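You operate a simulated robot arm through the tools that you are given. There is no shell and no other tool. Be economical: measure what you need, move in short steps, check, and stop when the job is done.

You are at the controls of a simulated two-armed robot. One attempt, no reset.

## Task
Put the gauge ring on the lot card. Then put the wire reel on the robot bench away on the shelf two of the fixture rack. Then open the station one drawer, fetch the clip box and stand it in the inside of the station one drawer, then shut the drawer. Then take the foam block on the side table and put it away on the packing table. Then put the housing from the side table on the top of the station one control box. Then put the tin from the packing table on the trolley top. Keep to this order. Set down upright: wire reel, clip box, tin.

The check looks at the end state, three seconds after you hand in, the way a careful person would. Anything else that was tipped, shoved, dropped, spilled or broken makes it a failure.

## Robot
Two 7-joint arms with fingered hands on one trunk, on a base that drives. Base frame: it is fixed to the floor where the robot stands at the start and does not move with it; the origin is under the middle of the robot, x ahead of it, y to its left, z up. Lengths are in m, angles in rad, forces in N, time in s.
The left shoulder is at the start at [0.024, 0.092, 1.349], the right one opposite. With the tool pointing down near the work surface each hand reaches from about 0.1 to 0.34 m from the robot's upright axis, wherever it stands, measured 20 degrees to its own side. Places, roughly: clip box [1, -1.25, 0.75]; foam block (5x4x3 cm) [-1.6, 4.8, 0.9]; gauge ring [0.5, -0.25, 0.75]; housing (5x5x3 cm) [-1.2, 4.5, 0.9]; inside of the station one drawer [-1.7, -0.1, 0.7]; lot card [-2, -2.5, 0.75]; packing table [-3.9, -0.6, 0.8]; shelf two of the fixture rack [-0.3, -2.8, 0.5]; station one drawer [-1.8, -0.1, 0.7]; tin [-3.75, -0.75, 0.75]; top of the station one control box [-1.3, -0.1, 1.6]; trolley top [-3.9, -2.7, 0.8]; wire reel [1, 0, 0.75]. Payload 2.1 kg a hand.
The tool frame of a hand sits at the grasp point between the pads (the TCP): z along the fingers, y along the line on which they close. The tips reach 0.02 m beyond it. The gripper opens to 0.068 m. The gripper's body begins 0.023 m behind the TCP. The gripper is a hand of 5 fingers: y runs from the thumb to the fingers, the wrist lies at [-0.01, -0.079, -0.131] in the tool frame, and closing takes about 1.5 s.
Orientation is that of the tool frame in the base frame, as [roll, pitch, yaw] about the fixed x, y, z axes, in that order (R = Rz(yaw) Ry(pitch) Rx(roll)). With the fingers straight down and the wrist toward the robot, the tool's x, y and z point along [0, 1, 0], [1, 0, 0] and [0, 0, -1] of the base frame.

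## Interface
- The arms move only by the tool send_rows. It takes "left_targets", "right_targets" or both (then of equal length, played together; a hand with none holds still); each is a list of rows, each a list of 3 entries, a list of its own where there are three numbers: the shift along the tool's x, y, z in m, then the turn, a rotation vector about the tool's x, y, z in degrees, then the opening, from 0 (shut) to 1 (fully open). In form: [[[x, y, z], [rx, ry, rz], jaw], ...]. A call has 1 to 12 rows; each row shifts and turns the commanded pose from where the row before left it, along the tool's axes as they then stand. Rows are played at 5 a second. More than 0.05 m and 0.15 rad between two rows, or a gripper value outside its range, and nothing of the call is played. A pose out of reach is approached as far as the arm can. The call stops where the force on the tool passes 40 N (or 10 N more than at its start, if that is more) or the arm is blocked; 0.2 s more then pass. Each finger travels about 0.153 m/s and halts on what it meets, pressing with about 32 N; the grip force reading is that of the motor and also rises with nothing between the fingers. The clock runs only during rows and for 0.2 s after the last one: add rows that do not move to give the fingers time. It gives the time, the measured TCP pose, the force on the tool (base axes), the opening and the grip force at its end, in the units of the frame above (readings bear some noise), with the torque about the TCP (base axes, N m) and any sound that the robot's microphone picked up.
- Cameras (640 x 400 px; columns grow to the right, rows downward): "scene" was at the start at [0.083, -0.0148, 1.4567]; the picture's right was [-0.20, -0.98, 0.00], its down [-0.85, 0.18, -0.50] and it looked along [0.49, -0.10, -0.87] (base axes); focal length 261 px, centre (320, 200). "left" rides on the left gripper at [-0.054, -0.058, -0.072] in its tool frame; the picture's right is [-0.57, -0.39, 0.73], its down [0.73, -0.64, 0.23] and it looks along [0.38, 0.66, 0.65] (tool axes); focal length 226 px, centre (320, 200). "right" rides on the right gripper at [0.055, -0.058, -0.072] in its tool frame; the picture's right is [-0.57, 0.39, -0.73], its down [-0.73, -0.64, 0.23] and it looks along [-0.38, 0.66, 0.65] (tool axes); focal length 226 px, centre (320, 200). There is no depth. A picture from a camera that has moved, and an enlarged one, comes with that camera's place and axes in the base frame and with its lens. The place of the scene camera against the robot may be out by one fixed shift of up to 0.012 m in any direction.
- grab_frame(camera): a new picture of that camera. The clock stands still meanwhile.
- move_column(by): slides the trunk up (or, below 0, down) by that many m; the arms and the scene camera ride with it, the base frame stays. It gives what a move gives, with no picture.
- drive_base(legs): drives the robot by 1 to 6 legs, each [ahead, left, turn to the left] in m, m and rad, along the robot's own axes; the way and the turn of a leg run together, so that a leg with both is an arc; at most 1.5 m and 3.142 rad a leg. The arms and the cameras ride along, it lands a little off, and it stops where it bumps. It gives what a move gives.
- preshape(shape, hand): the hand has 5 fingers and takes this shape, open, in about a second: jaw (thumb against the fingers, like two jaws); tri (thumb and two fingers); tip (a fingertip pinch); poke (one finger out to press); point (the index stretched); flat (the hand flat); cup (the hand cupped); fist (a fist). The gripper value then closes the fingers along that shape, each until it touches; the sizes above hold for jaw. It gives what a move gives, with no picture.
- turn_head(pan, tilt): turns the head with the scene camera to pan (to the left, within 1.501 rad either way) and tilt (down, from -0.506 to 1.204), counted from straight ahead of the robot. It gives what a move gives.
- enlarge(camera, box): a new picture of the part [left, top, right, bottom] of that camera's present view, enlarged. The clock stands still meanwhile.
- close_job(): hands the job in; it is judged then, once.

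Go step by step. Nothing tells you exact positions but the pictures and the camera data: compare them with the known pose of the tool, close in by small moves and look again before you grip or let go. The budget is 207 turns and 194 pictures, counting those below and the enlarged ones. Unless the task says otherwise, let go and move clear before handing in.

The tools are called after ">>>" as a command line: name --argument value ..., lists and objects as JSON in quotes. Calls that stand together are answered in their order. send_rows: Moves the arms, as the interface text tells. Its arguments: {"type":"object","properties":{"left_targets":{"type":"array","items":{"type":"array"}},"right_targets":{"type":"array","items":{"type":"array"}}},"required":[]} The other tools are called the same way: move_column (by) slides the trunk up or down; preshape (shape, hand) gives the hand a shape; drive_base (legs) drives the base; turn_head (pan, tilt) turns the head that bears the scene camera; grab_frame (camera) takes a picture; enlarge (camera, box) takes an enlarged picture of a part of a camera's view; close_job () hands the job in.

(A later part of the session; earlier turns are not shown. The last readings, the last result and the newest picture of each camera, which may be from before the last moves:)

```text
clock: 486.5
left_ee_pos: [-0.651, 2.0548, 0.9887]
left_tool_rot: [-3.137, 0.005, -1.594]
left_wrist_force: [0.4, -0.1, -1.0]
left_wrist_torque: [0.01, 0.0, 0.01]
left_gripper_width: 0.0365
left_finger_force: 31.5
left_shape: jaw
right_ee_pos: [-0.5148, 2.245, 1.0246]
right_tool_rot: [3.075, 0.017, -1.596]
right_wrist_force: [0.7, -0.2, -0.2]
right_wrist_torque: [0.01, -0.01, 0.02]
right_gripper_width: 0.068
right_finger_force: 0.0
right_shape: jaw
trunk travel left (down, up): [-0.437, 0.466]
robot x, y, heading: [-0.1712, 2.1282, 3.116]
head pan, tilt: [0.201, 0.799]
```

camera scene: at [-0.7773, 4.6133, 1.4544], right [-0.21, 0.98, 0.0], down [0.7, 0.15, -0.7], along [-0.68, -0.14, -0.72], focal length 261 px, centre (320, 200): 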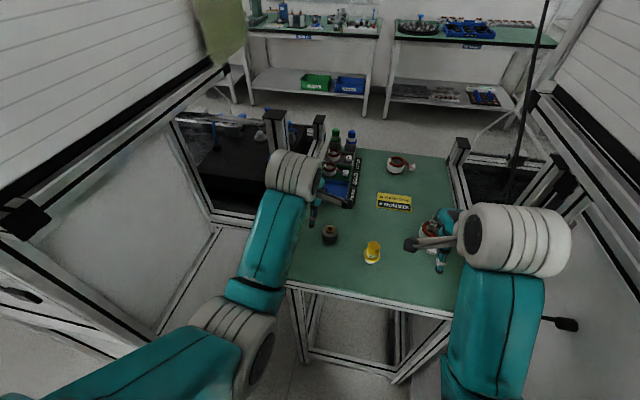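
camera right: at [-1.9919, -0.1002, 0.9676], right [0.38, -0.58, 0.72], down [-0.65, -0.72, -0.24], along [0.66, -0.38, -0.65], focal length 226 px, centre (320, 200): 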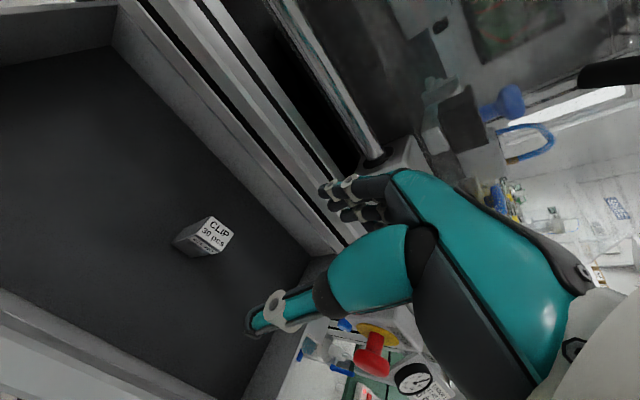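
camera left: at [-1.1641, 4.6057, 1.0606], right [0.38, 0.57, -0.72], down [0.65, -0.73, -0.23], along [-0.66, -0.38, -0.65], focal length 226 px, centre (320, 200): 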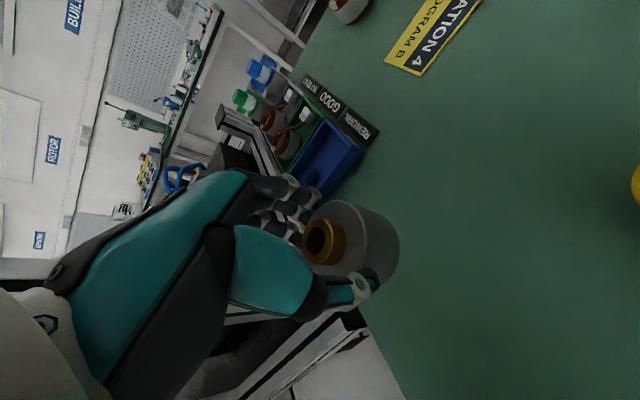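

>>> drive_base --legs '[[-0.08, 0, 0.025], [0, 1.15, 0], [0, 1.05, 0]]'

>>> move_column --by 0.4

>>> turn_head --pan 0 --tilt 0.3

>>> grab_frame --camera "scene"

```text
clock: 498.0
left_ee_pos: [-0.5478, -0.1389, 0.9872]
left_tool_rot: [-3.137, 0.006, -1.56]
left_wrist_force: [-0.9, -0.6, -2.2]
left_wrist_torque: [-0.04, 0.0, 0.01]
left_gripper_width: 0.0365
left_finger_force: 32.0
left_shape: jaw
right_ee_pos: [-0.4185, 0.0567, 1.0257]
right_tool_rot: [3.074, 0.018, -1.562]
right_wrist_force: [-0.3, -0.3, 0.4]
right_wrist_torque: [0.01, -0.05, 0.01]
right_gripper_width: 0.0677
right_finger_force: 0.0
right_shape: jaw
trunk travel left (down, up): [-0.437, 0.466]
robot x, y, heading: [-0.0734, -0.0512, -3.133]
head pan, tilt: [0.201, 0.799]
```

```text
clock: 501.8
left_ee_pos: [-0.5481, -0.1394, 1.3889]
left_tool_rot: [-3.136, 0.005, -1.562]
left_wrist_force: [-0.7, 0.9, -1.7]
left_wrist_torque: [0.01, 0.0, 0.03]
left_gripper_width: 0.0364
left_finger_force: 31.8
left_shape: jaw
right_ee_pos: [-0.418, 0.0557, 1.4242]
right_tool_rot: [3.076, 0.016, -1.56]
right_wrist_force: [0.3, -0.9, 0.1]
right_wrist_torque: [0.0, -0.01, 0.0]
right_gripper_width: 0.0681
right_finger_force: 0.0
right_shape: jaw
trunk travel left (down, up): [-0.837, 0.066]
robot x, y, heading: [-0.0695, -0.0482, -3.138]
head pan, tilt: [0.201, 0.799]
```

```text
clock: 502.7
left_ee_pos: [-0.5488, -0.1405, 1.3874]
left_tool_rot: [-3.138, 0.005, -1.562]
left_wrist_force: [0.9, -0.2, -1.4]
left_wrist_torque: [0.0, 0.0, -0.01]
left_gripper_width: 0.0366
left_finger_force: 32.3
left_shape: jaw
right_ee_pos: [-0.418, 0.056, 1.4256]
right_tool_rot: [3.075, 0.018, -1.563]
right_wrist_force: [0.3, 0.1, 0.0]
right_wrist_torque: [0.02, 0.0, -0.02]
right_gripper_width: 0.068
right_finger_force: 0.0
right_shape: jaw
trunk travel left (down, up): [-0.837, 0.066]
robot x, y, heading: [-0.0722, -0.0486, -3.132]
head pan, tilt: [0.0, 0.3]
```

```text
37 pictures are left
camera scene: at [-0.1723, -0.0529, 1.7687], right [-0.01, 1.0, 0.0], down [0.3, 0.0, -0.95], along [-0.95, -0.01, -0.3], focal length 261 px, centre (320, 200)
```

scene: 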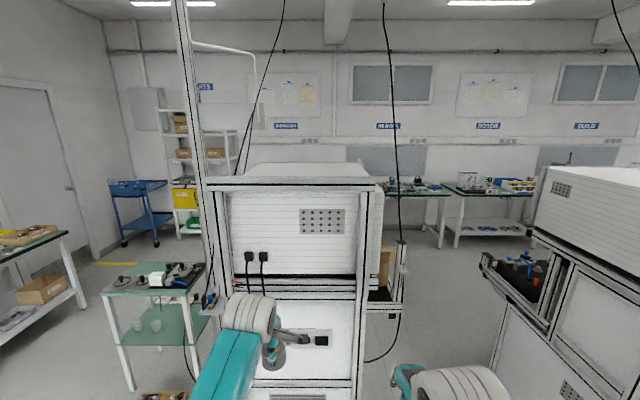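

The box top is at about z≈1.58, spanning x≈-0.98…-1.29. Raise trunk and arm so the housing clears it.

>>> move_column --by 0.06

>>> send_rows --left_targets '[[[0, -0.008, -0.04], [0, 0, 0], 0], [[0, -0.008, -0.04], [0, 0, 0], 0], [[0, -0.008, -0.04], [0, 0, 0], 0], [[0, -0.008, -0.04], [0, 0, 0], 0], [[0, -0.008, -0.04], [0, 0, 0], 0], [[0, 0, -0.04], [0, 0, 0], 0], [[0, 0, 0], [0, 0, 0], 0]]'

>>> grab_frame --camera "left"

>>> grab_frame --camera "scene"

```text
clock: 503.7
left_ee_pos: [-0.5484, -0.14, 1.4483]
left_tool_rot: [-3.135, 0.005, -1.561]
left_wrist_force: [-0.3, 0.3, -1.2]
left_wrist_torque: [0.01, 0.01, 0.01]
left_gripper_width: 0.0365
left_finger_force: 31.8
left_shape: jaw
right_ee_pos: [-0.4169, 0.0553, 1.4848]
right_tool_rot: [3.076, 0.016, -1.56]
right_wrist_force: [-0.3, 0.6, -0.2]
right_wrist_torque: [-0.02, 0.0, 0.01]
right_gripper_width: 0.0679
right_finger_force: 0.1
right_shape: jaw
trunk travel left (down, up): [-0.897, 0.006]
robot x, y, heading: [-0.0722, -0.05, -3.13]
head pan, tilt: [0.0, 0.3]
```

```text
clock: 505.3
left_ee_pos: [-0.5083, -0.1384, 1.6883]
left_tool_rot: [-3.136, 0.005, -1.561]
left_wrist_force: [0.2, -0.5, -1.3]
left_wrist_torque: [0.02, 0.01, -0.01]
left_gripper_width: 0.0366
left_finger_force: 31.6
left_shape: jaw
right_ee_pos: [-0.4176, 0.0547, 1.4854]
right_tool_rot: [3.075, 0.018, -1.563]
right_wrist_force: [-0.6, -0.5, -0.7]
right_wrist_torque: [0.01, -0.01, 0.0]
right_gripper_width: 0.0679
right_finger_force: 0.0
right_shape: jaw
trunk travel left (down, up): [-0.897, 0.006]
robot x, y, heading: [-0.0709, -0.05, -3.133]
head pan, tilt: [0.0, 0.3]
```

```text
36 pictures are left
camera left: at [-0.4522, -0.0861, 1.7599], right [0.39, 0.57, -0.72], down [0.65, -0.73, -0.23], along [-0.66, -0.38, -0.65], focal length 226 px, centre (320, 200)
```

left: 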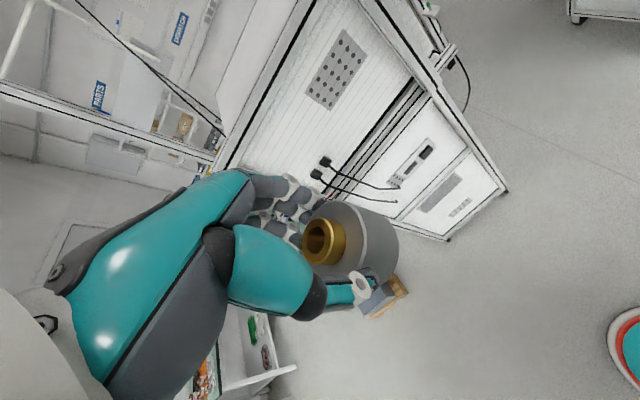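

```text
35 pictures are left
camera scene: at [-0.1723, -0.0529, 1.8289], right [-0.01, 1.0, 0.0], down [0.3, 0.0, -0.96], along [-0.96, -0.01, -0.3], focal length 261 px, centre (320, 200)
```

scene: 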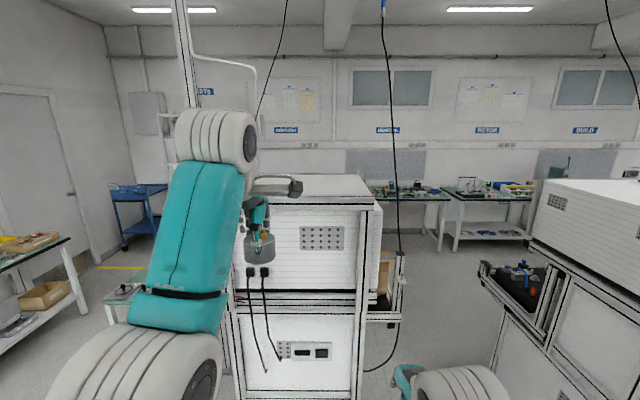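

Drive forward so the housing comes over the box top, then look down with the hand camera.

>>> drive_base --legs '[[0.52, 0, -0.008]]'

>>> turn_head --pan 0.1 --tilt 0.6

>>> grab_frame --camera "left"

>>> grab_frame --camera "scene"

```text
clock: 508.1
left_ee_pos: [-0.9832, -0.1483, 1.6885]
left_tool_rot: [-3.141, 0.006, -1.554]
left_wrist_force: [1.1, 0.1, -0.8]
left_wrist_torque: [0.01, 0.0, 0.02]
left_gripper_width: 0.0363
left_finger_force: 32.2
left_shape: jaw
right_ee_pos: [-0.8926, 0.0476, 1.4863]
right_tool_rot: [3.076, 0.017, -1.553]
right_wrist_force: [14.6, 0.3, 0.0]
right_wrist_torque: [-0.01, 0.14, -0.1]
right_gripper_width: 0.0657
right_finger_force: 0.0
right_shape: jaw
trunk travel left (down, up): [-0.897, 0.006]
robot x, y, heading: [-0.5501, -0.0584, -3.125]
head pan, tilt: [0.0, 0.3]
stopped in leg 1: the force on the tool passed its limit at 51 N (the readings are from after the stop); the commanded pose is now the measured one
```

```text
clock: 508.9
left_ee_pos: [-0.9824, -0.1489, 1.6881]
left_tool_rot: [-3.141, 0.004, -1.552]
left_wrist_force: [0.3, -0.9, -1.2]
left_wrist_torque: [0.01, 0.0, 0.0]
left_gripper_width: 0.0362
left_finger_force: 31.9
left_shape: jaw
right_ee_pos: [-0.8934, 0.0468, 1.4862]
right_tool_rot: [3.078, 0.017, -1.555]
right_wrist_force: [14.5, 0.4, -2.6]
right_wrist_torque: [-0.03, 0.08, -0.11]
right_gripper_width: 0.0654
right_finger_force: 0.1
right_shape: jaw
trunk travel left (down, up): [-0.897, 0.006]
robot x, y, heading: [-0.5481, -0.0592, -3.128]
head pan, tilt: [0.099, 0.6]
```

```text
34 pictures are left
camera left: at [-0.9265, -0.0945, 1.7606], right [0.38, 0.58, -0.72], down [0.65, -0.72, -0.23], along [-0.66, -0.39, -0.65], focal length 226 px, centre (320, 200)
```

left: 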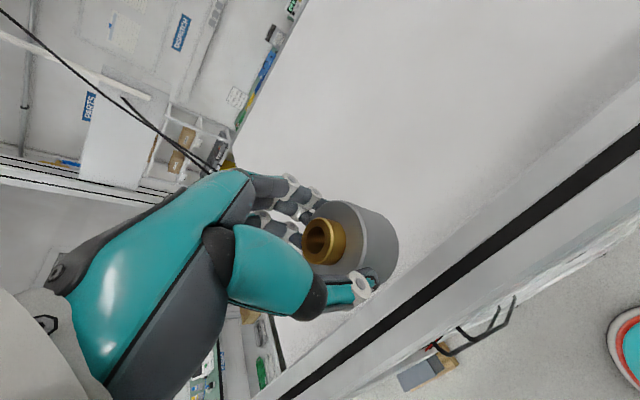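

```text
33 pictures are left
camera scene: at [-0.641, -0.0678, 1.8017], right [-0.11, 0.99, 0.0], down [0.56, 0.06, -0.83], along [-0.82, -0.09, -0.56], focal length 261 px, centre (320, 200)
```

scene: 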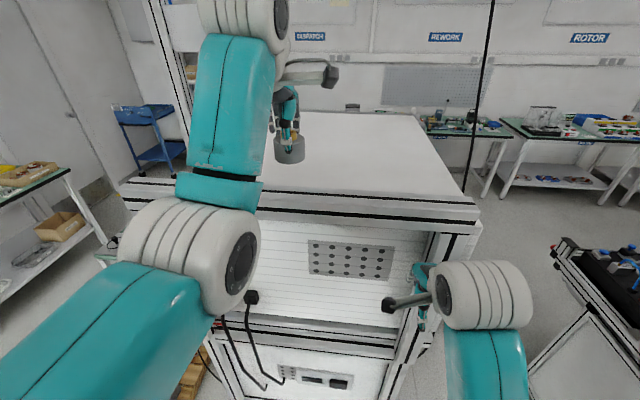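

The right hand touched the station's back panel; back off a few cm and raise it above the box top.

>>> drive_base --legs '[[-0.05, 0, 0]]'

>>> send_rows --right_targets '[[[-0.01, 0, -0.04], [0, 0, 0], 1], [[-0.01, 0, -0.04], [0, 0, 0], 1], [[-0.01, 0, -0.04], [0, 0, 0], 1], [[-0.01, 0, -0.04], [0, 0, 0], 1], [[-0.01, 0, -0.04], [0, 0, 0], 1], [[0, 0, 0], [0, 0, 0], 1]]'

```text
clock: 509.8
left_ee_pos: [-0.9359, -0.1477, 1.6875]
left_tool_rot: [-3.138, 0.006, -1.554]
left_wrist_force: [0.0, 0.3, -1.7]
left_wrist_torque: [0.01, -0.02, 0.01]
left_gripper_width: 0.0365
left_finger_force: 31.8
left_shape: jaw
right_ee_pos: [-0.8468, 0.0485, 1.4859]
right_tool_rot: [3.076, 0.019, -1.556]
right_wrist_force: [0.0, 0.6, 0.3]
right_wrist_torque: [-0.02, 0.01, 0.0]
right_gripper_width: 0.0679
right_finger_force: 0.1
right_shape: jaw
trunk travel left (down, up): [-0.897, 0.006]
robot x, y, heading: [-0.4994, -0.057, -3.128]
head pan, tilt: [0.099, 0.6]
```

```text
clock: 511.2
left_ee_pos: [-0.9376, -0.1483, 1.6873]
left_tool_rot: [-3.136, 0.006, -1.554]
left_wrist_force: [-0.6, -0.1, -2.2]
left_wrist_torque: [0.01, -0.01, -0.01]
left_gripper_width: 0.0361
left_finger_force: 32.6
left_shape: jaw
right_ee_pos: [-0.8352, 0.0926, 1.6841]
right_tool_rot: [3.079, 0.018, -1.555]
right_wrist_force: [0.8, 0.2, -0.8]
right_wrist_torque: [0.0, 0.02, 0.0]
right_gripper_width: 0.0677
right_finger_force: 0.2
right_shape: jaw
right hand out of reach, approached as far as the arm can: row 2
trunk travel left (down, up): [-0.897, 0.006]
robot x, y, heading: [-0.5024, -0.0562, -3.126]
head pan, tilt: [0.099, 0.6]
```

Both hands are now above the top. Move in over the box and extend the arm.

>>> drive_base --legs '[[0.15, 0, -0.012]]'

>>> send_rows --left_targets '[[[0, 0.025, 0], [0, 0, 0], 0], [[0, 0.025, 0.01], [0, 0, 0], 0], [[0, 0, 0.02], [0, 0, 0], 0], [[0, 0, 0], [0, 0, 0], 0]]'

>>> grab_frame --camera "left"

>>> grab_frame --camera "scene"

```text
clock: 512.6
left_ee_pos: [-1.093, -0.1419, 1.6868]
left_tool_rot: [-3.135, 0.006, -1.57]
left_wrist_force: [-0.1, -0.5, -0.7]
left_wrist_torque: [-0.01, 0.01, 0.02]
left_gripper_width: 0.0365
left_finger_force: 32.2
left_shape: jaw
right_ee_pos: [-0.9855, 0.0971, 1.684]
right_tool_rot: [3.079, 0.018, -1.569]
right_wrist_force: [-0.4, -0.5, -0.1]
right_wrist_torque: [0.01, 0.04, 0.02]
right_gripper_width: 0.0676
right_finger_force: 0.2
right_shape: jaw
trunk travel left (down, up): [-0.897, 0.006]
robot x, y, heading: [-0.6545, -0.0585, 3.141]
head pan, tilt: [0.099, 0.6]
```

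```text
clock: 513.6
left_ee_pos: [-1.1432, -0.1433, 1.656]
left_tool_rot: [-3.137, 0.005, -1.571]
left_wrist_force: [-0.2, -0.8, -0.5]
left_wrist_torque: [-0.01, -0.03, 0.01]
left_gripper_width: 0.0364
left_finger_force: 31.9
left_shape: jaw
right_ee_pos: [-0.9863, 0.0968, 1.6841]
right_tool_rot: [3.079, 0.018, -1.571]
right_wrist_force: [-0.7, -0.2, 0.2]
right_wrist_torque: [0.01, 0.0, 0.0]
right_gripper_width: 0.0674
right_finger_force: 0.0
right_shape: jaw
trunk travel left (down, up): [-0.897, 0.006]
robot x, y, heading: [-0.6543, -0.0567, 3.14]
head pan, tilt: [0.099, 0.6]
```

```text
32 pictures are left
camera left: at [-1.0848, -0.0895, 1.7288], right [0.39, 0.57, -0.72], down [0.64, -0.73, -0.23], along [-0.66, -0.37, -0.65], focal length 226 px, centre (320, 200)
```

left: 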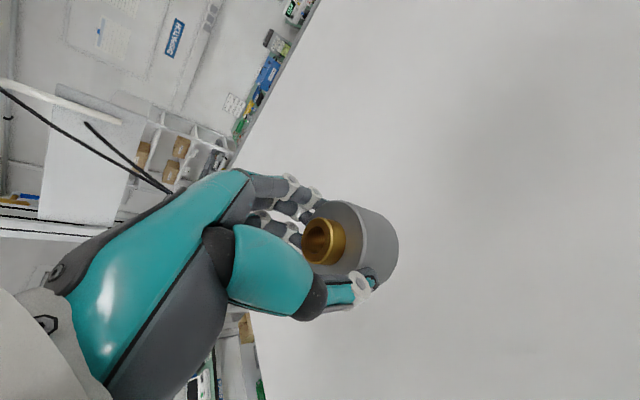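

```text
31 pictures are left
camera scene: at [-0.7495, -0.0663, 1.8014], right [-0.1, 1.0, 0.0], down [0.56, 0.06, -0.82], along [-0.82, -0.08, -0.57], focal length 261 px, centre (320, 200)
```

scene: 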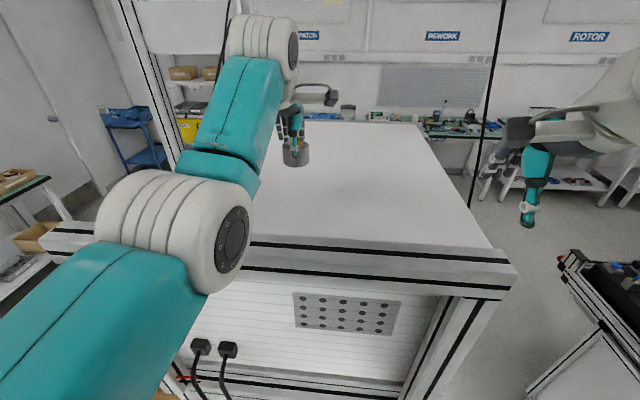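

Well over the white top. Lower in small steps to contact.

>>> send_rows --left_targets '[[[0, 0, 0.015], [0, 0, 0], 0], [[0, 0, 0.01], [0, 0, 0], 0], [[0, 0, 0.008], [0, 0, 0], 0], [[0, 0, 0.008], [0, 0, 0], 0], [[0, 0, 0.006], [0, 0, 0], 0], [[0, 0, 0.006], [0, 0, 0], 0], [[0, 0, 0.006], [0, 0, 0], 0], [[0, 0, 0], [0, 0, 0], 0]]'

```text
clock: 515.4
left_ee_pos: [-1.1433, -0.1417, 1.6071]
left_tool_rot: [3.131, 0.005, -1.569]
left_wrist_force: [-0.3, -1.1, -1.2]
left_wrist_torque: [-0.01, -0.02, -0.02]
left_gripper_width: 0.0363
left_finger_force: 31.6
left_shape: jaw
right_ee_pos: [-0.9844, 0.0974, 1.6842]
right_tool_rot: [3.078, 0.018, -1.571]
right_wrist_force: [-0.4, 0.4, -0.4]
right_wrist_torque: [0.01, -0.03, -0.02]
right_gripper_width: 0.068
right_finger_force: 0.0
right_shape: jaw
trunk travel left (down, up): [-0.897, 0.006]
robot x, y, heading: [-0.6535, -0.0594, 3.14]
head pan, tilt: [0.099, 0.6]
```

>>> grab_frame --camera "scene"

>>> enlarge --camera "left" --box '[220, 120, 480, 340]'

```text
30 pictures are left
camera scene: at [-0.7492, -0.0661, 1.8031], right [-0.1, 1.0, 0.0], down [0.56, 0.06, -0.83], along [-0.82, -0.08, -0.56], focal length 261 px, centre (320, 200)
```

scene: 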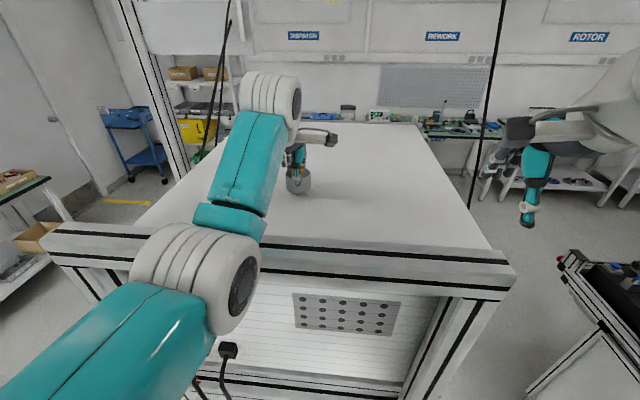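

```text
1.82 times, centred on (350, 230) of left
camera zoom: at [-1.0852, -0.0884, 1.6782], right [0.38, 0.57, -0.73], down [0.64, -0.73, -0.24], along [-0.67, -0.37, -0.64], focal length 411 px, centre (266, 146)
```

zoom: 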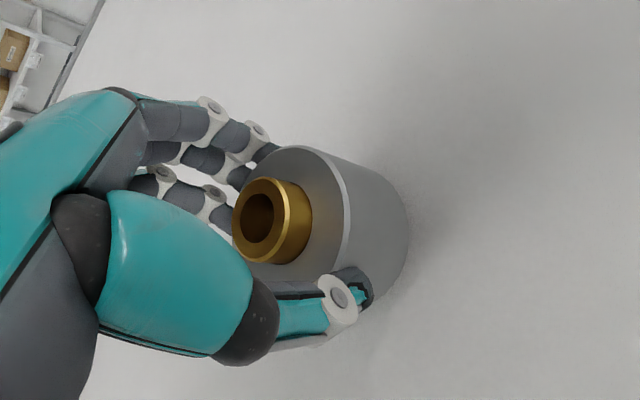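

The elbow is resting on the frame bar. Raise slightly and back off 7.5 cm (hand still over the top at x≈-1.07), then lower again.

>>> send_rows --left_targets '[[[0, 0, -0.02], [0, 0, 0], 0], [[0, 0, -0.02], [0.5, 0, 0], 0], [[0, 0, 0], [0, 0, 0], 0]]'

>>> drive_base --legs '[[-0.075, 0, 0]]'

>>> send_rows --left_targets '[[[0, 0, 0.02], [0, 0, 0], 0], [[0, 0, 0.02], [0, 0, 0], 0], [[0, 0, 0.01], [0, 0, 0], 0], [[0, 0, 0.008], [0, 0, 0], 0], [[0, 0, 0], [0, 0, 0], 0]]'

>>> enlarge --camera "left" --box '[220, 100, 520, 400]'

```text
clock: 516.2
left_ee_pos: [-1.1429, -0.1436, 1.6351]
left_tool_rot: [-3.126, 0.004, -1.571]
left_wrist_force: [-0.3, -0.8, -1.0]
left_wrist_torque: [0.0, -0.02, -0.03]
left_gripper_width: 0.0364
left_finger_force: 32.3
left_shape: jaw
right_ee_pos: [-0.9862, 0.0974, 1.6823]
right_tool_rot: [3.08, 0.017, -1.569]
right_wrist_force: [-0.2, -0.1, 0.2]
right_wrist_torque: [0.01, -0.02, 0.03]
right_gripper_width: 0.068
right_finger_force: 0.1
right_shape: jaw
trunk travel left (down, up): [-0.897, 0.006]
robot x, y, heading: [-0.654, -0.0561, 3.142]
head pan, tilt: [0.099, 0.6]
```

```text
clock: 517.2
left_ee_pos: [-1.0675, -0.1439, 1.6367]
left_tool_rot: [-3.129, 0.005, -1.569]
left_wrist_force: [0.3, 0.4, -0.8]
left_wrist_torque: [0.0, 0.0, 0.0]
left_gripper_width: 0.0364
left_finger_force: 31.4
left_shape: jaw
right_ee_pos: [-0.9122, 0.0971, 1.6832]
right_tool_rot: [3.076, 0.018, -1.569]
right_wrist_force: [0.1, 0.0, 0.1]
right_wrist_torque: [-0.03, -0.01, 0.02]
right_gripper_width: 0.0677
right_finger_force: 0.1
right_shape: jaw
trunk travel left (down, up): [-0.897, 0.006]
robot x, y, heading: [-0.5844, -0.0538, 3.143]
head pan, tilt: [0.099, 0.6]
```

```text
clock: 518.1
left_ee_pos: [-1.068, -0.1436, 1.59]
left_tool_rot: [3.132, 0.008, -1.568]
left_wrist_force: [1.7, -2.5, 23.1]
left_wrist_torque: [-0.01, -0.01, 0.04]
left_gripper_width: 0.0365
left_finger_force: 32.1
left_shape: jaw
right_ee_pos: [-0.9117, 0.0966, 1.6842]
right_tool_rot: [3.075, 0.017, -1.57]
right_wrist_force: [0.1, 0.6, 0.0]
right_wrist_torque: [0.01, -0.06, 0.0]
right_gripper_width: 0.0682
right_finger_force: 0.0
right_shape: jaw
trunk travel left (down, up): [-0.897, 0.006]
robot x, y, heading: [-0.5813, -0.0561, 3.14]
head pan, tilt: [0.099, 0.6]
stopped in row 4 (left hand): the force on the tool passed its limit at 44 N (the readings are from after the stop); the commanded pose is now the measured one
```

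```text
1.33 times, centred on (370, 250) of left
camera zoom: at [-1.0089, -0.0914, 1.6618], right [0.38, 0.57, -0.73], down [0.64, -0.73, -0.24], along [-0.67, -0.37, -0.64], focal length 301 px, centre (253, 133)
```

zoom: 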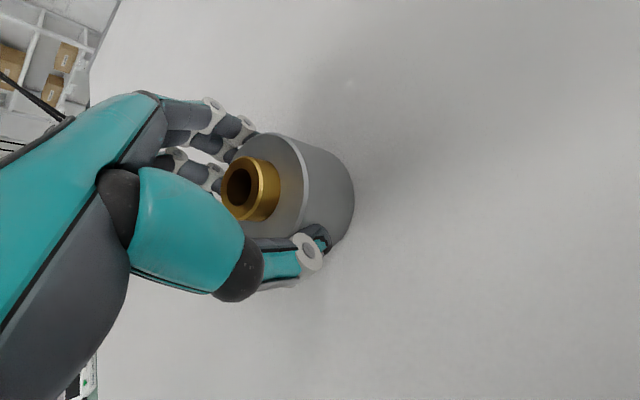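

Clean vertical contact: the housing is on the box top. Release and rise.

>>> send_rows --left_targets '[[[0, 0, -0.003], [0.5, 0, 0], 0], [[0, 0, 0], [0, 0, 0], 0.6], [[0, 0, 0], [0, 0, 0], 1], [[0, 0, 0], [0, 0, 0], 1], [[0, 0, 0], [0, 0, 0], 1], [[0, 0, -0.03], [0, 0, 0], 1], [[0, 0, -0.03], [0, 0, 0], 1], [[0, 0, -0.03], [0, 0, 0], 1]]'

>>> grab_frame --camera "left"

```text
clock: 519.9
left_ee_pos: [-1.0671, -0.1432, 1.68]
left_tool_rot: [-3.137, 0.004, -1.57]
left_wrist_force: [0.0, -1.0, -0.3]
left_wrist_torque: [-0.01, 0.0, 0.03]
left_gripper_width: 0.0677
left_finger_force: 0.0
left_shape: jaw
right_ee_pos: [-0.9125, 0.0978, 1.6829]
right_tool_rot: [3.077, 0.018, -1.567]
right_wrist_force: [0.2, -0.1, -0.6]
right_wrist_torque: [-0.02, -0.03, 0.01]
right_gripper_width: 0.068
right_finger_force: 0.1
right_shape: jaw
trunk travel left (down, up): [-0.897, 0.006]
robot x, y, heading: [-0.5823, -0.0593, 3.138]
head pan, tilt: [0.099, 0.6]
```

```text
27 pictures are left
camera left: at [-1.0109, -0.091, 1.7528], right [0.39, 0.57, -0.72], down [0.64, -0.73, -0.23], along [-0.66, -0.38, -0.65], focal length 226 px, centre (320, 200)
```

left: 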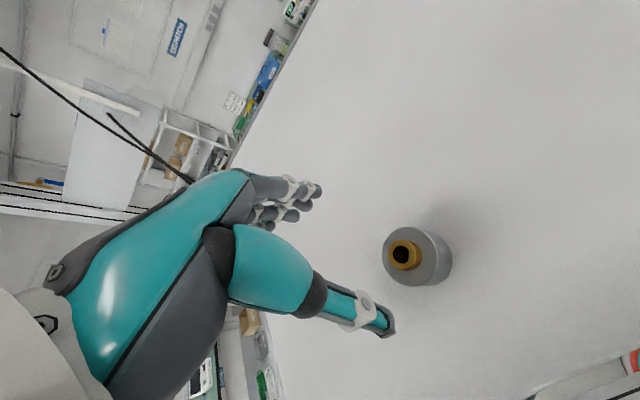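

The housing sits on the control box. Last: the tin at about (-3.685,-0.828). Back out, lower the trunk, and go round south to the packing table.

>>> drive_base --legs '[[-0.48, 0, 0], [0, 0.9, 0], [0, 0.9, 0]]'

>>> move_column --by -0.32

```text
clock: 531.4
left_ee_pos: [-0.6144, -1.9375, 1.6794]
left_tool_rot: [-3.133, 0.003, -1.591]
left_wrist_force: [-0.4, 0.8, -0.2]
left_wrist_torque: [0.0, 0.02, 0.04]
left_gripper_width: 0.0676
left_finger_force: 0.1
left_shape: jaw
right_ee_pos: [-0.4535, -1.699, 1.6833]
right_tool_rot: [3.08, 0.018, -1.59]
right_wrist_force: [-0.6, 0.2, -0.7]
right_wrist_torque: [0.03, -0.03, 0.0]
right_gripper_width: 0.068
right_finger_force: 0.1
right_shape: jaw
trunk travel left (down, up): [-0.897, 0.006]
robot x, y, heading: [-0.1248, -1.8547, 3.116]
head pan, tilt: [0.099, 0.6]
```

```text
clock: 534.6
left_ee_pos: [-0.6145, -1.9366, 1.3594]
left_tool_rot: [-3.136, 0.006, -1.594]
left_wrist_force: [0.0, 0.0, 0.5]
left_wrist_torque: [-0.01, 0.0, -0.03]
left_gripper_width: 0.068
left_finger_force: 0.0
left_shape: jaw
right_ee_pos: [-0.4543, -1.7, 1.3637]
right_tool_rot: [3.079, 0.017, -1.591]
right_wrist_force: [-0.2, 0.1, 0.6]
right_wrist_torque: [0.02, 0.0, -0.02]
right_gripper_width: 0.068
right_finger_force: 0.0
right_shape: jaw
trunk travel left (down, up): [-0.577, 0.326]
robot x, y, heading: [-0.1254, -1.8632, 3.12]
head pan, tilt: [0.099, 0.6]
```

>>> drive_base --legs '[[1.3, 0, 0.02], [1.25, 0, 0], [0, -1.1, 0]]'

>>> turn_head --pan 0.3 --tilt 0.55

>>> grab_frame --camera "scene"

```text
clock: 552.1
left_ee_pos: [-3.1194, -0.789, 1.3606]
left_tool_rot: [-3.135, 0.005, -1.573]
left_wrist_force: [-0.1, -0.1, -0.8]
left_wrist_torque: [-0.01, 0.04, -0.02]
left_gripper_width: 0.068
left_finger_force: 0.0
left_shape: jaw
right_ee_pos: [-2.9636, -0.5477, 1.364]
right_tool_rot: [3.079, 0.018, -1.572]
right_wrist_force: [0.7, -0.1, 0.7]
right_wrist_torque: [0.0, 0.0, 0.0]
right_gripper_width: 0.0678
right_finger_force: 0.0
right_shape: jaw
trunk travel left (down, up): [-0.577, 0.326]
robot x, y, heading: [-2.6347, -0.7052, 3.133]
head pan, tilt: [0.099, 0.6]
```

```text
clock: 552.9
left_ee_pos: [-3.1183, -0.79, 1.3597]
left_tool_rot: [-3.135, 0.005, -1.573]
left_wrist_force: [-0.2, -0.2, 0.5]
left_wrist_torque: [0.05, -0.02, 0.02]
left_gripper_width: 0.068
left_finger_force: 0.1
left_shape: jaw
right_ee_pos: [-2.9642, -0.5489, 1.3641]
right_tool_rot: [3.079, 0.018, -1.572]
right_wrist_force: [0.3, -0.2, 0.2]
right_wrist_torque: [0.01, -0.01, 0.0]
right_gripper_width: 0.0679
right_finger_force: 0.1
right_shape: jaw
trunk travel left (down, up): [-0.577, 0.326]
robot x, y, heading: [-2.6312, -0.7048, 3.138]
head pan, tilt: [0.3, 0.55]
```

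```text
26 pictures are left
camera scene: at [-2.7318, -0.731, 1.4857], right [-0.29, 0.96, 0.0], down [0.5, 0.15, -0.85], along [-0.82, -0.25, -0.52], focal length 261 px, centre (320, 200)
```

scene: 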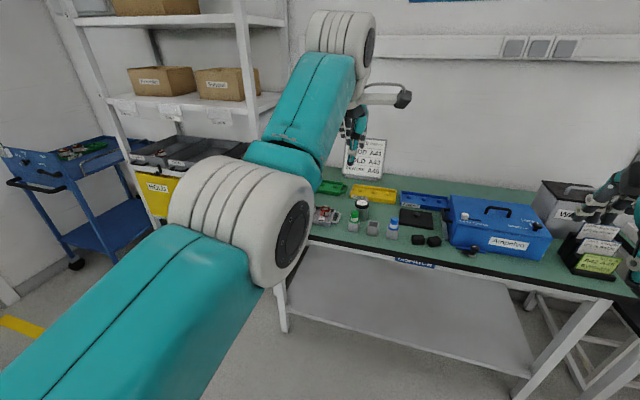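

Approach the tin with the left hand.

>>> drive_base --legs '[[0.52, 0.04, 0.003]]'

>>> move_column --by -0.25

>>> grab_frame --camera "left"

>>> turn_head --pan 0.3 --tilt 0.85

>>> grab_frame --camera "scene"

```text
clock: 555.9
left_ee_pos: [-3.636, -0.8393, 1.36]
left_tool_rot: [-3.133, 0.006, -1.557]
left_wrist_force: [0.6, 0.2, -0.2]
left_wrist_torque: [0.01, 0.02, -0.02]
left_gripper_width: 0.0676
left_finger_force: 0.1
left_shape: jaw
right_ee_pos: [-3.4837, -0.5969, 1.363]
right_tool_rot: [3.078, 0.017, -1.557]
right_wrist_force: [0.0, 0.0, -0.4]
right_wrist_torque: [-0.04, -0.01, 0.05]
right_gripper_width: 0.0682
right_finger_force: 0.0
right_shape: jaw
trunk travel left (down, up): [-0.577, 0.326]
robot x, y, heading: [-3.1505, -0.7504, -3.131]
head pan, tilt: [0.3, 0.55]
```

```text
clock: 558.5
left_ee_pos: [-3.634, -0.8394, 1.1101]
left_tool_rot: [-3.134, 0.005, -1.557]
left_wrist_force: [0.0, -1.3, 0.1]
left_wrist_torque: [0.0, 0.02, 0.01]
left_gripper_width: 0.0679
left_finger_force: 0.0
left_shape: jaw
right_ee_pos: [-3.4834, -0.5975, 1.1142]
right_tool_rot: [3.077, 0.017, -1.558]
right_wrist_force: [0.7, 0.4, 0.5]
right_wrist_torque: [-0.01, 0.02, 0.0]
right_gripper_width: 0.0679
right_finger_force: 0.1
right_shape: jaw
trunk travel left (down, up): [-0.327, 0.576]
robot x, y, heading: [-3.1513, -0.7434, -3.13]
head pan, tilt: [0.3, 0.55]
```

```text
25 pictures are left
camera left: at [-3.5791, -0.7855, 1.1823], right [0.38, 0.58, -0.72], down [0.65, -0.72, -0.23], along [-0.65, -0.38, -0.65], focal length 226 px, centre (320, 200)
```

left: 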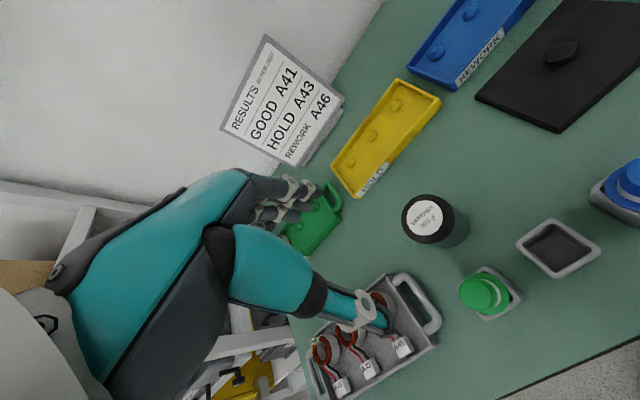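

```text
clock: 559.3
left_ee_pos: [-3.6358, -0.839, 1.1095]
left_tool_rot: [-3.135, 0.004, -1.557]
left_wrist_force: [0.2, -0.4, -0.4]
left_wrist_torque: [0.02, 0.0, 0.03]
left_gripper_width: 0.0678
left_finger_force: 0.1
left_shape: jaw
right_ee_pos: [-3.4837, -0.5967, 1.1134]
right_tool_rot: [3.078, 0.017, -1.559]
right_wrist_force: [0.1, 0.5, 0.3]
right_wrist_torque: [-0.04, -0.01, 0.04]
right_gripper_width: 0.0676
right_finger_force: 0.1
right_shape: jaw
trunk travel left (down, up): [-0.327, 0.576]
robot x, y, heading: [-3.1515, -0.7465, -3.128]
head pan, tilt: [0.3, 0.85]
```

```text
24 pictures are left
camera scene: at [-3.2615, -0.7718, 1.2092], right [-0.31, 0.95, 0.0], down [0.71, 0.23, -0.66], along [-0.63, -0.2, -0.75], focal length 261 px, centre (320, 200)
```

scene: 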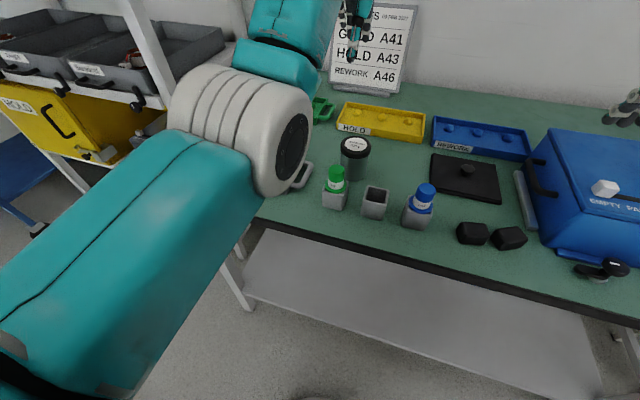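

Tin lid centre (-3.70,-0.834), top z≈0.882, ~6 cm wide. Drive 6.5 cm closer and descend above it.

>>> drive_base --legs '[[0.064, -0.005, -0.01]]'

>>> send_rows --left_targets '[[[0, 0, 0.045], [0, 0, 0], 1], [[0, 0, 0.045], [0, 0, 0], 1], [[0, 0, 0.045], [0, 0, 0], 1], [[0, 0, 0.035], [0, 0, 0], 1], [[0, 0, 0], [0, 0, 0], 1]]'

>>> enlarge --camera "left" --box '[240, 120, 500, 340]'

>>> enlarge --camera "scene" --box '[260, 90, 420, 220]'

```text
clock: 560.3
left_ee_pos: [-3.7007, -0.8302, 1.1099]
left_tool_rot: [-3.134, 0.005, -1.565]
left_wrist_force: [0.1, 0.3, -0.2]
left_wrist_torque: [-0.02, 0.02, 0.01]
left_gripper_width: 0.0677
left_finger_force: 0.0
left_shape: jaw
right_ee_pos: [-3.5471, -0.5884, 1.1119]
right_tool_rot: [3.079, 0.017, -1.567]
right_wrist_force: [-0.5, -0.7, -0.1]
right_wrist_torque: [-0.02, -0.01, -0.04]
right_gripper_width: 0.0678
right_finger_force: 0.1
right_shape: jaw
trunk travel left (down, up): [-0.327, 0.576]
robot x, y, heading: [-3.2109, -0.7433, -3.136]
head pan, tilt: [0.3, 0.85]
```

```text
clock: 561.5
left_ee_pos: [-3.7006, -0.8294, 0.9395]
left_tool_rot: [-3.135, 0.006, -1.565]
left_wrist_force: [1.2, 0.5, 0.5]
left_wrist_torque: [0.01, 0.02, 0.05]
left_gripper_width: 0.0678
left_finger_force: 0.1
left_shape: jaw
right_ee_pos: [-3.5469, -0.5892, 1.1128]
right_tool_rot: [3.08, 0.016, -1.567]
right_wrist_force: [-0.1, -0.2, -0.2]
right_wrist_torque: [0.0, 0.0, 0.0]
right_gripper_width: 0.0678
right_finger_force: 0.1
right_shape: jaw
trunk travel left (down, up): [-0.327, 0.576]
robot x, y, heading: [-3.2146, -0.7391, -3.139]
head pan, tilt: [0.3, 0.85]
```

```text
1.82 times, centred on (370, 230) of left
camera zoom: at [-3.644, -0.7751, 1.0127], right [0.39, 0.57, -0.72], down [0.65, -0.73, -0.23], along [-0.66, -0.38, -0.65], focal length 411 px, centre (229, 146)
```

zoom: 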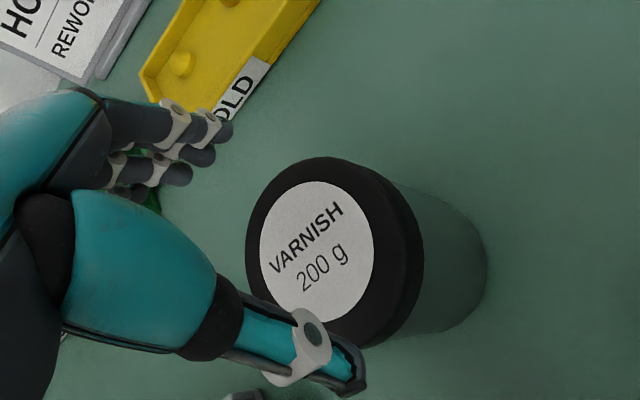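

```text
3.08 times, centred on (340, 155) of scene
camera zoom: at [-3.3255, -0.7659, 1.2091], right [-0.3, 0.95, 0.0], down [0.72, 0.22, -0.66], along [-0.63, -0.2, -0.75], focal length 802 px, centre (258, 338)
```

zoom: 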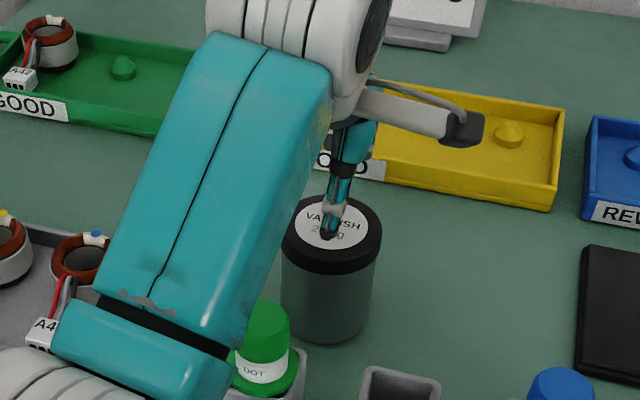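

Aligned within millimetres: lid centre (-3.701,-0.836). Small correction and descend gently, as with the reel.

>>> send_rows --left_targets '[[[0.0065, -0.0015, 0.015], [0, 0, 0], 1], [[0, 0, 0.012], [0, 0, 0], 1], [[0, 0, 0.008], [0, 0, 0], 1], [[0, 0, 0], [0, 0, 0], 1]]'

>>> enlarge --camera "left" --box '[240, 120, 500, 340]'

```text
clock: 562.5
left_ee_pos: [-3.6974, -0.8349, 0.904]
left_tool_rot: [-3.136, 0.005, -1.565]
left_wrist_force: [-1.1, -0.1, 2.5]
left_wrist_torque: [0.01, 0.13, 0.0]
left_gripper_width: 0.0678
left_finger_force: 0.1
left_shape: jaw
right_ee_pos: [-3.5462, -0.5891, 1.1142]
right_tool_rot: [3.079, 0.015, -1.566]
right_wrist_force: [0.1, -0.4, -0.2]
right_wrist_torque: [0.0, 0.01, -0.02]
right_gripper_width: 0.068
right_finger_force: 0.0
right_shape: jaw
trunk travel left (down, up): [-0.327, 0.576]
robot x, y, heading: [-3.2129, -0.7434, -3.136]
head pan, tilt: [0.3, 0.85]
```

```text
1.82 times, centred on (370, 230) of left
camera zoom: at [-3.6402, -0.782, 0.9756], right [0.39, 0.57, -0.72], down [0.65, -0.73, -0.23], along [-0.66, -0.38, -0.65], focal length 411 px, centre (229, 146)
```

zoom: 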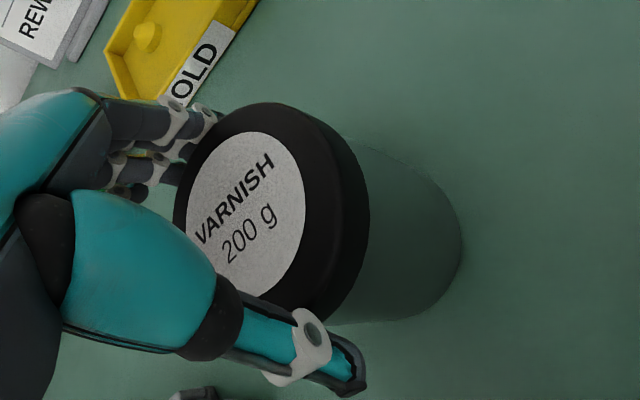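

Fingers touch the far rim lightly; lift 6 mm, shift 3 mm outward, descend again.

>>> send_rows --left_targets '[[[0, 0, -0.006], [0, 0, 0], 1], [[0, 0.003, 0], [0, 0, 0], 1], [[0, 0, 0.006], [0, 0, 0], 1], [[0, 0, 0.003], [0, 0, 0], 1], [[0, 0, 0], [0, 0, 0], 1]]'

```text
clock: 563.7
left_ee_pos: [-3.7015, -0.8353, 0.9019]
left_tool_rot: [-3.135, 0.005, -1.563]
left_wrist_force: [0.0, 0.5, 1.0]
left_wrist_torque: [0.02, -0.04, -0.01]
left_gripper_width: 0.0682
left_finger_force: 0.1
left_shape: jaw
right_ee_pos: [-3.5455, -0.5886, 1.1129]
right_tool_rot: [3.078, 0.017, -1.566]
right_wrist_force: [0.3, -0.3, 0.0]
right_wrist_torque: [-0.01, 0.02, -0.02]
right_gripper_width: 0.0678
right_finger_force: 0.0
right_shape: jaw
trunk travel left (down, up): [-0.327, 0.576]
robot x, y, heading: [-3.2179, -0.7389, -3.141]
head pan, tilt: [0.3, 0.85]
```

No contact force now. Continue down in 3–4 mm steps.

>>> send_rows --left_targets '[[[0, 0, 0.004], [0, 0, 0], 1], [[0, 0, 0.003], [0, 0, 0], 1], [[0, 0, 0], [0, 0, 0], 1]]'

```text
clock: 564.5
left_ee_pos: [-3.6998, -0.8353, 0.896]
left_tool_rot: [-3.135, 0.006, -1.566]
left_wrist_force: [-0.6, 1.8, 5.8]
left_wrist_torque: [0.01, 0.05, 0.04]
left_gripper_width: 0.068
left_finger_force: 0.1
left_shape: jaw
right_ee_pos: [-3.546, -0.5886, 1.1127]
right_tool_rot: [3.076, 0.018, -1.567]
right_wrist_force: [0.1, -0.2, 0.8]
right_wrist_torque: [0.0, 0.01, 0.01]
right_gripper_width: 0.0679
right_finger_force: 0.1
right_shape: jaw
trunk travel left (down, up): [-0.327, 0.576]
robot x, y, heading: [-3.2171, -0.7413, -3.138]
head pan, tilt: [0.3, 0.85]
```

>>> send_rows --left_targets '[[[0, 0.0005, 0.004], [0, 0, 0], 1], [[0, 0, 0.003], [0, 0, 0], 1], [[0, 0, 0], [0, 0, 0], 1]]'

>>> enlarge --camera "left" --box '[240, 120, 500, 340]'

```text
clock: 565.3
left_ee_pos: [-3.6988, -0.8352, 0.8893]
left_tool_rot: [-3.139, 0.005, -1.567]
left_wrist_force: [0.4, 1.7, 14.3]
left_wrist_torque: [0.05, 0.0, 0.02]
left_gripper_width: 0.0679
left_finger_force: 0.1
left_shape: jaw
right_ee_pos: [-3.5452, -0.5887, 1.1143]
right_tool_rot: [3.077, 0.018, -1.567]
right_wrist_force: [-0.2, 0.0, 0.5]
right_wrist_torque: [-0.01, -0.02, 0.02]
right_gripper_width: 0.0677
right_finger_force: 0.1
right_shape: jaw
trunk travel left (down, up): [-0.327, 0.576]
robot x, y, heading: [-3.2129, -0.7411, -3.138]
head pan, tilt: [0.3, 0.85]
```

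```text
1.82 times, centred on (370, 230) of left
camera zoom: at [-3.6433, -0.7814, 0.9616], right [0.39, 0.57, -0.72], down [0.64, -0.73, -0.23], along [-0.66, -0.38, -0.65], focal length 411 px, centre (229, 146)
```

zoom: 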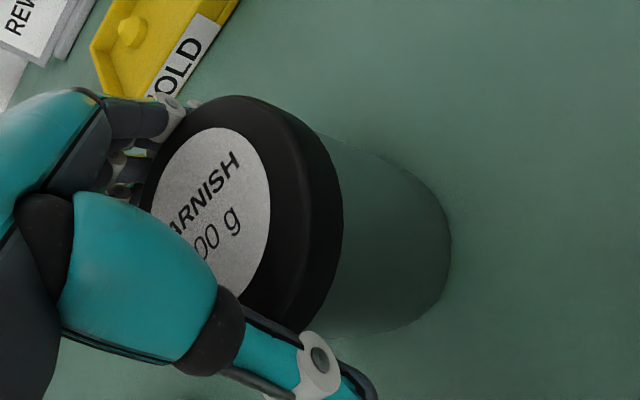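

Same situation as with the reel just before it gripped; close now.

>>> send_rows --left_targets '[[[0, 0, 0.002], [0, 0, 0], 1], [[0, 0, -0.001], [0, 0, 0], 0], [[0, 0, 0], [0, 0, 0], 0], [[0, 0, 0], [0, 0, 0], 0], [[0, 0, 0], [0, 0, 0], 0], [[0, 0, 0], [0, 0, 0], 0], [[0, 0, 0], [0, 0, 0], 0], [[0, 0, 0], [0, 0, 0], 0]]'

>>> send_rows --left_targets '[[[0, 0, -0.01], [0, 0, 0], 0], [[0, 0, -0.02], [0, 0, 0], 0], [[0, 0, -0.03], [0, 0, 0], 0], [[0, 0, 0], [0, 0, 0], 0]]'

>>> grab_frame --camera "left"

```text
clock: 567.1
left_ee_pos: [-3.7008, -0.8355, 0.8881]
left_tool_rot: [-3.135, 0.005, -1.567]
left_wrist_force: [5.8, 1.9, 13.0]
left_wrist_torque: [-0.07, -0.02, 0.01]
left_gripper_width: 0.0478
left_finger_force: 31.5
left_shape: jaw
right_ee_pos: [-3.5454, -0.5875, 1.1129]
right_tool_rot: [3.077, 0.018, -1.568]
right_wrist_force: [0.7, 0.0, 0.2]
right_wrist_torque: [0.0, 0.01, -0.01]
right_gripper_width: 0.0678
right_finger_force: 0.1
right_shape: jaw
trunk travel left (down, up): [-0.327, 0.576]
robot x, y, heading: [-3.2127, -0.7414, -3.142]
head pan, tilt: [0.3, 0.85]
```

```text
clock: 568.1
left_ee_pos: [-3.7021, -0.8371, 0.9468]
left_tool_rot: [-3.134, 0.005, -1.565]
left_wrist_force: [-0.2, 0.4, -2.4]
left_wrist_torque: [0.01, -0.02, 0.01]
left_gripper_width: 0.0479
left_finger_force: 32.2
left_shape: jaw
right_ee_pos: [-3.5466, -0.59, 1.1129]
right_tool_rot: [3.08, 0.017, -1.567]
right_wrist_force: [-0.4, -0.6, -0.5]
right_wrist_torque: [-0.02, -0.01, 0.01]
right_gripper_width: 0.0679
right_finger_force: 0.0
right_shape: jaw
trunk travel left (down, up): [-0.327, 0.576]
robot x, y, heading: [-3.2138, -0.7433, -3.14]
head pan, tilt: [0.3, 0.85]
```

```text
19 pictures are left
camera left: at [-3.6451, -0.7838, 1.0188], right [0.39, 0.57, -0.72], down [0.65, -0.73, -0.23], along [-0.66, -0.38, -0.65], focal length 226 px, centre (320, 200)
```

left: 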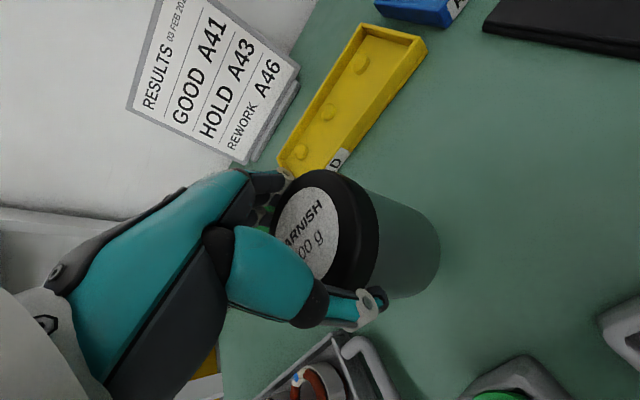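

The tin is held. Raise, back off, and move south to look at the blue trolley.

>>> move_column --by 0.2

>>> drive_base --legs '[[-0.5, 0, 0], [0, 1.1, 0]]'

>>> turn_head --pan 0.45 --tilt 0.5

>>> grab_frame --camera "scene"

```text
clock: 570.2
left_ee_pos: [-3.7015, -0.8365, 1.1467]
left_tool_rot: [-3.134, 0.006, -1.564]
left_wrist_force: [0.3, 0.4, -3.1]
left_wrist_torque: [0.0, -0.01, 0.06]
left_gripper_width: 0.0481
left_finger_force: 32.5
left_shape: jaw
right_ee_pos: [-3.5468, -0.5892, 1.3129]
right_tool_rot: [3.081, 0.017, -1.569]
right_wrist_force: [-0.4, 0.6, -0.3]
right_wrist_torque: [0.0, 0.01, 0.01]
right_gripper_width: 0.0678
right_finger_force: 0.1
right_shape: jaw
trunk travel left (down, up): [-0.527, 0.376]
robot x, y, heading: [-3.2111, -0.7409, -3.14]
head pan, tilt: [0.3, 0.85]
```

```text
clock: 578.5
left_ee_pos: [-3.2198, -1.9355, 1.1461]
left_tool_rot: [-3.135, 0.005, -1.599]
left_wrist_force: [0.5, -0.7, -2.8]
left_wrist_torque: [0.01, -0.03, -0.05]
left_gripper_width: 0.0479
left_finger_force: 31.9
left_shape: jaw
right_ee_pos: [-3.0576, -1.6935, 1.3133]
right_tool_rot: [3.08, 0.019, -1.599]
right_wrist_force: [-0.9, -0.4, 0.9]
right_wrist_torque: [-0.02, 0.01, -0.01]
right_gripper_width: 0.0678
right_finger_force: 0.0
right_shape: jaw
trunk travel left (down, up): [-0.527, 0.376]
robot x, y, heading: [-2.732, -1.8552, 3.113]
head pan, tilt: [0.3, 0.85]
```

```text
clock: 579.4
left_ee_pos: [-3.2198, -1.9358, 1.1462]
left_tool_rot: [-3.135, 0.006, -1.598]
left_wrist_force: [0.7, 0.7, -3.0]
left_wrist_torque: [0.03, -0.02, 0.02]
left_gripper_width: 0.0479
left_finger_force: 32.2
left_shape: jaw
right_ee_pos: [-3.0573, -1.6937, 1.3132]
right_tool_rot: [3.079, 0.016, -1.599]
right_wrist_force: [1.1, -0.3, 0.0]
right_wrist_torque: [-0.01, 0.02, -0.01]
right_gripper_width: 0.068
right_finger_force: 0.0
right_shape: jaw
trunk travel left (down, up): [-0.527, 0.376]
robot x, y, heading: [-2.7299, -1.8567, 3.113]
head pan, tilt: [0.45, 0.499]
```

```text
18 pictures are left
camera scene: at [-2.8286, -1.8945, 1.4401], right [-0.41, 0.91, 0.0], down [0.44, 0.2, -0.88], along [-0.8, -0.36, -0.48], focal length 261 px, centre (320, 200)
```

scene: 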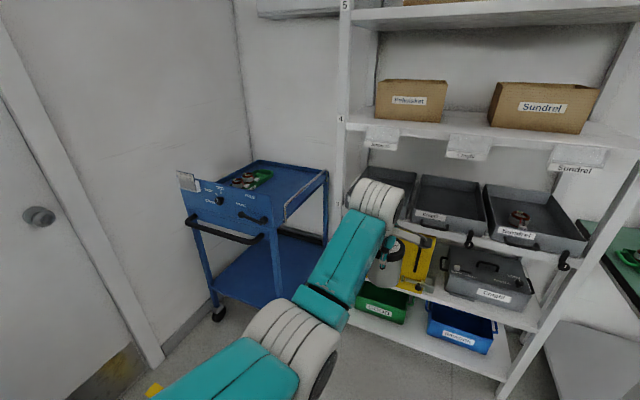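

>>> enlarge --camera "scene" --box '[160, 130, 360, 270]'

```text
2.86 times, centred on (260, 200) of scene
camera zoom: at [-2.8286, -1.8945, 1.4401], right [-0.41, 0.91, 0.0], down [0.44, 0.2, -0.88], along [-0.8, -0.36, -0.48], focal length 745 px, centre (491, 200)
```

zoom: 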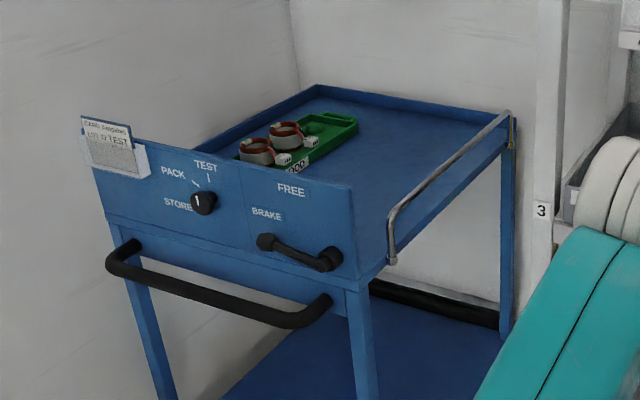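

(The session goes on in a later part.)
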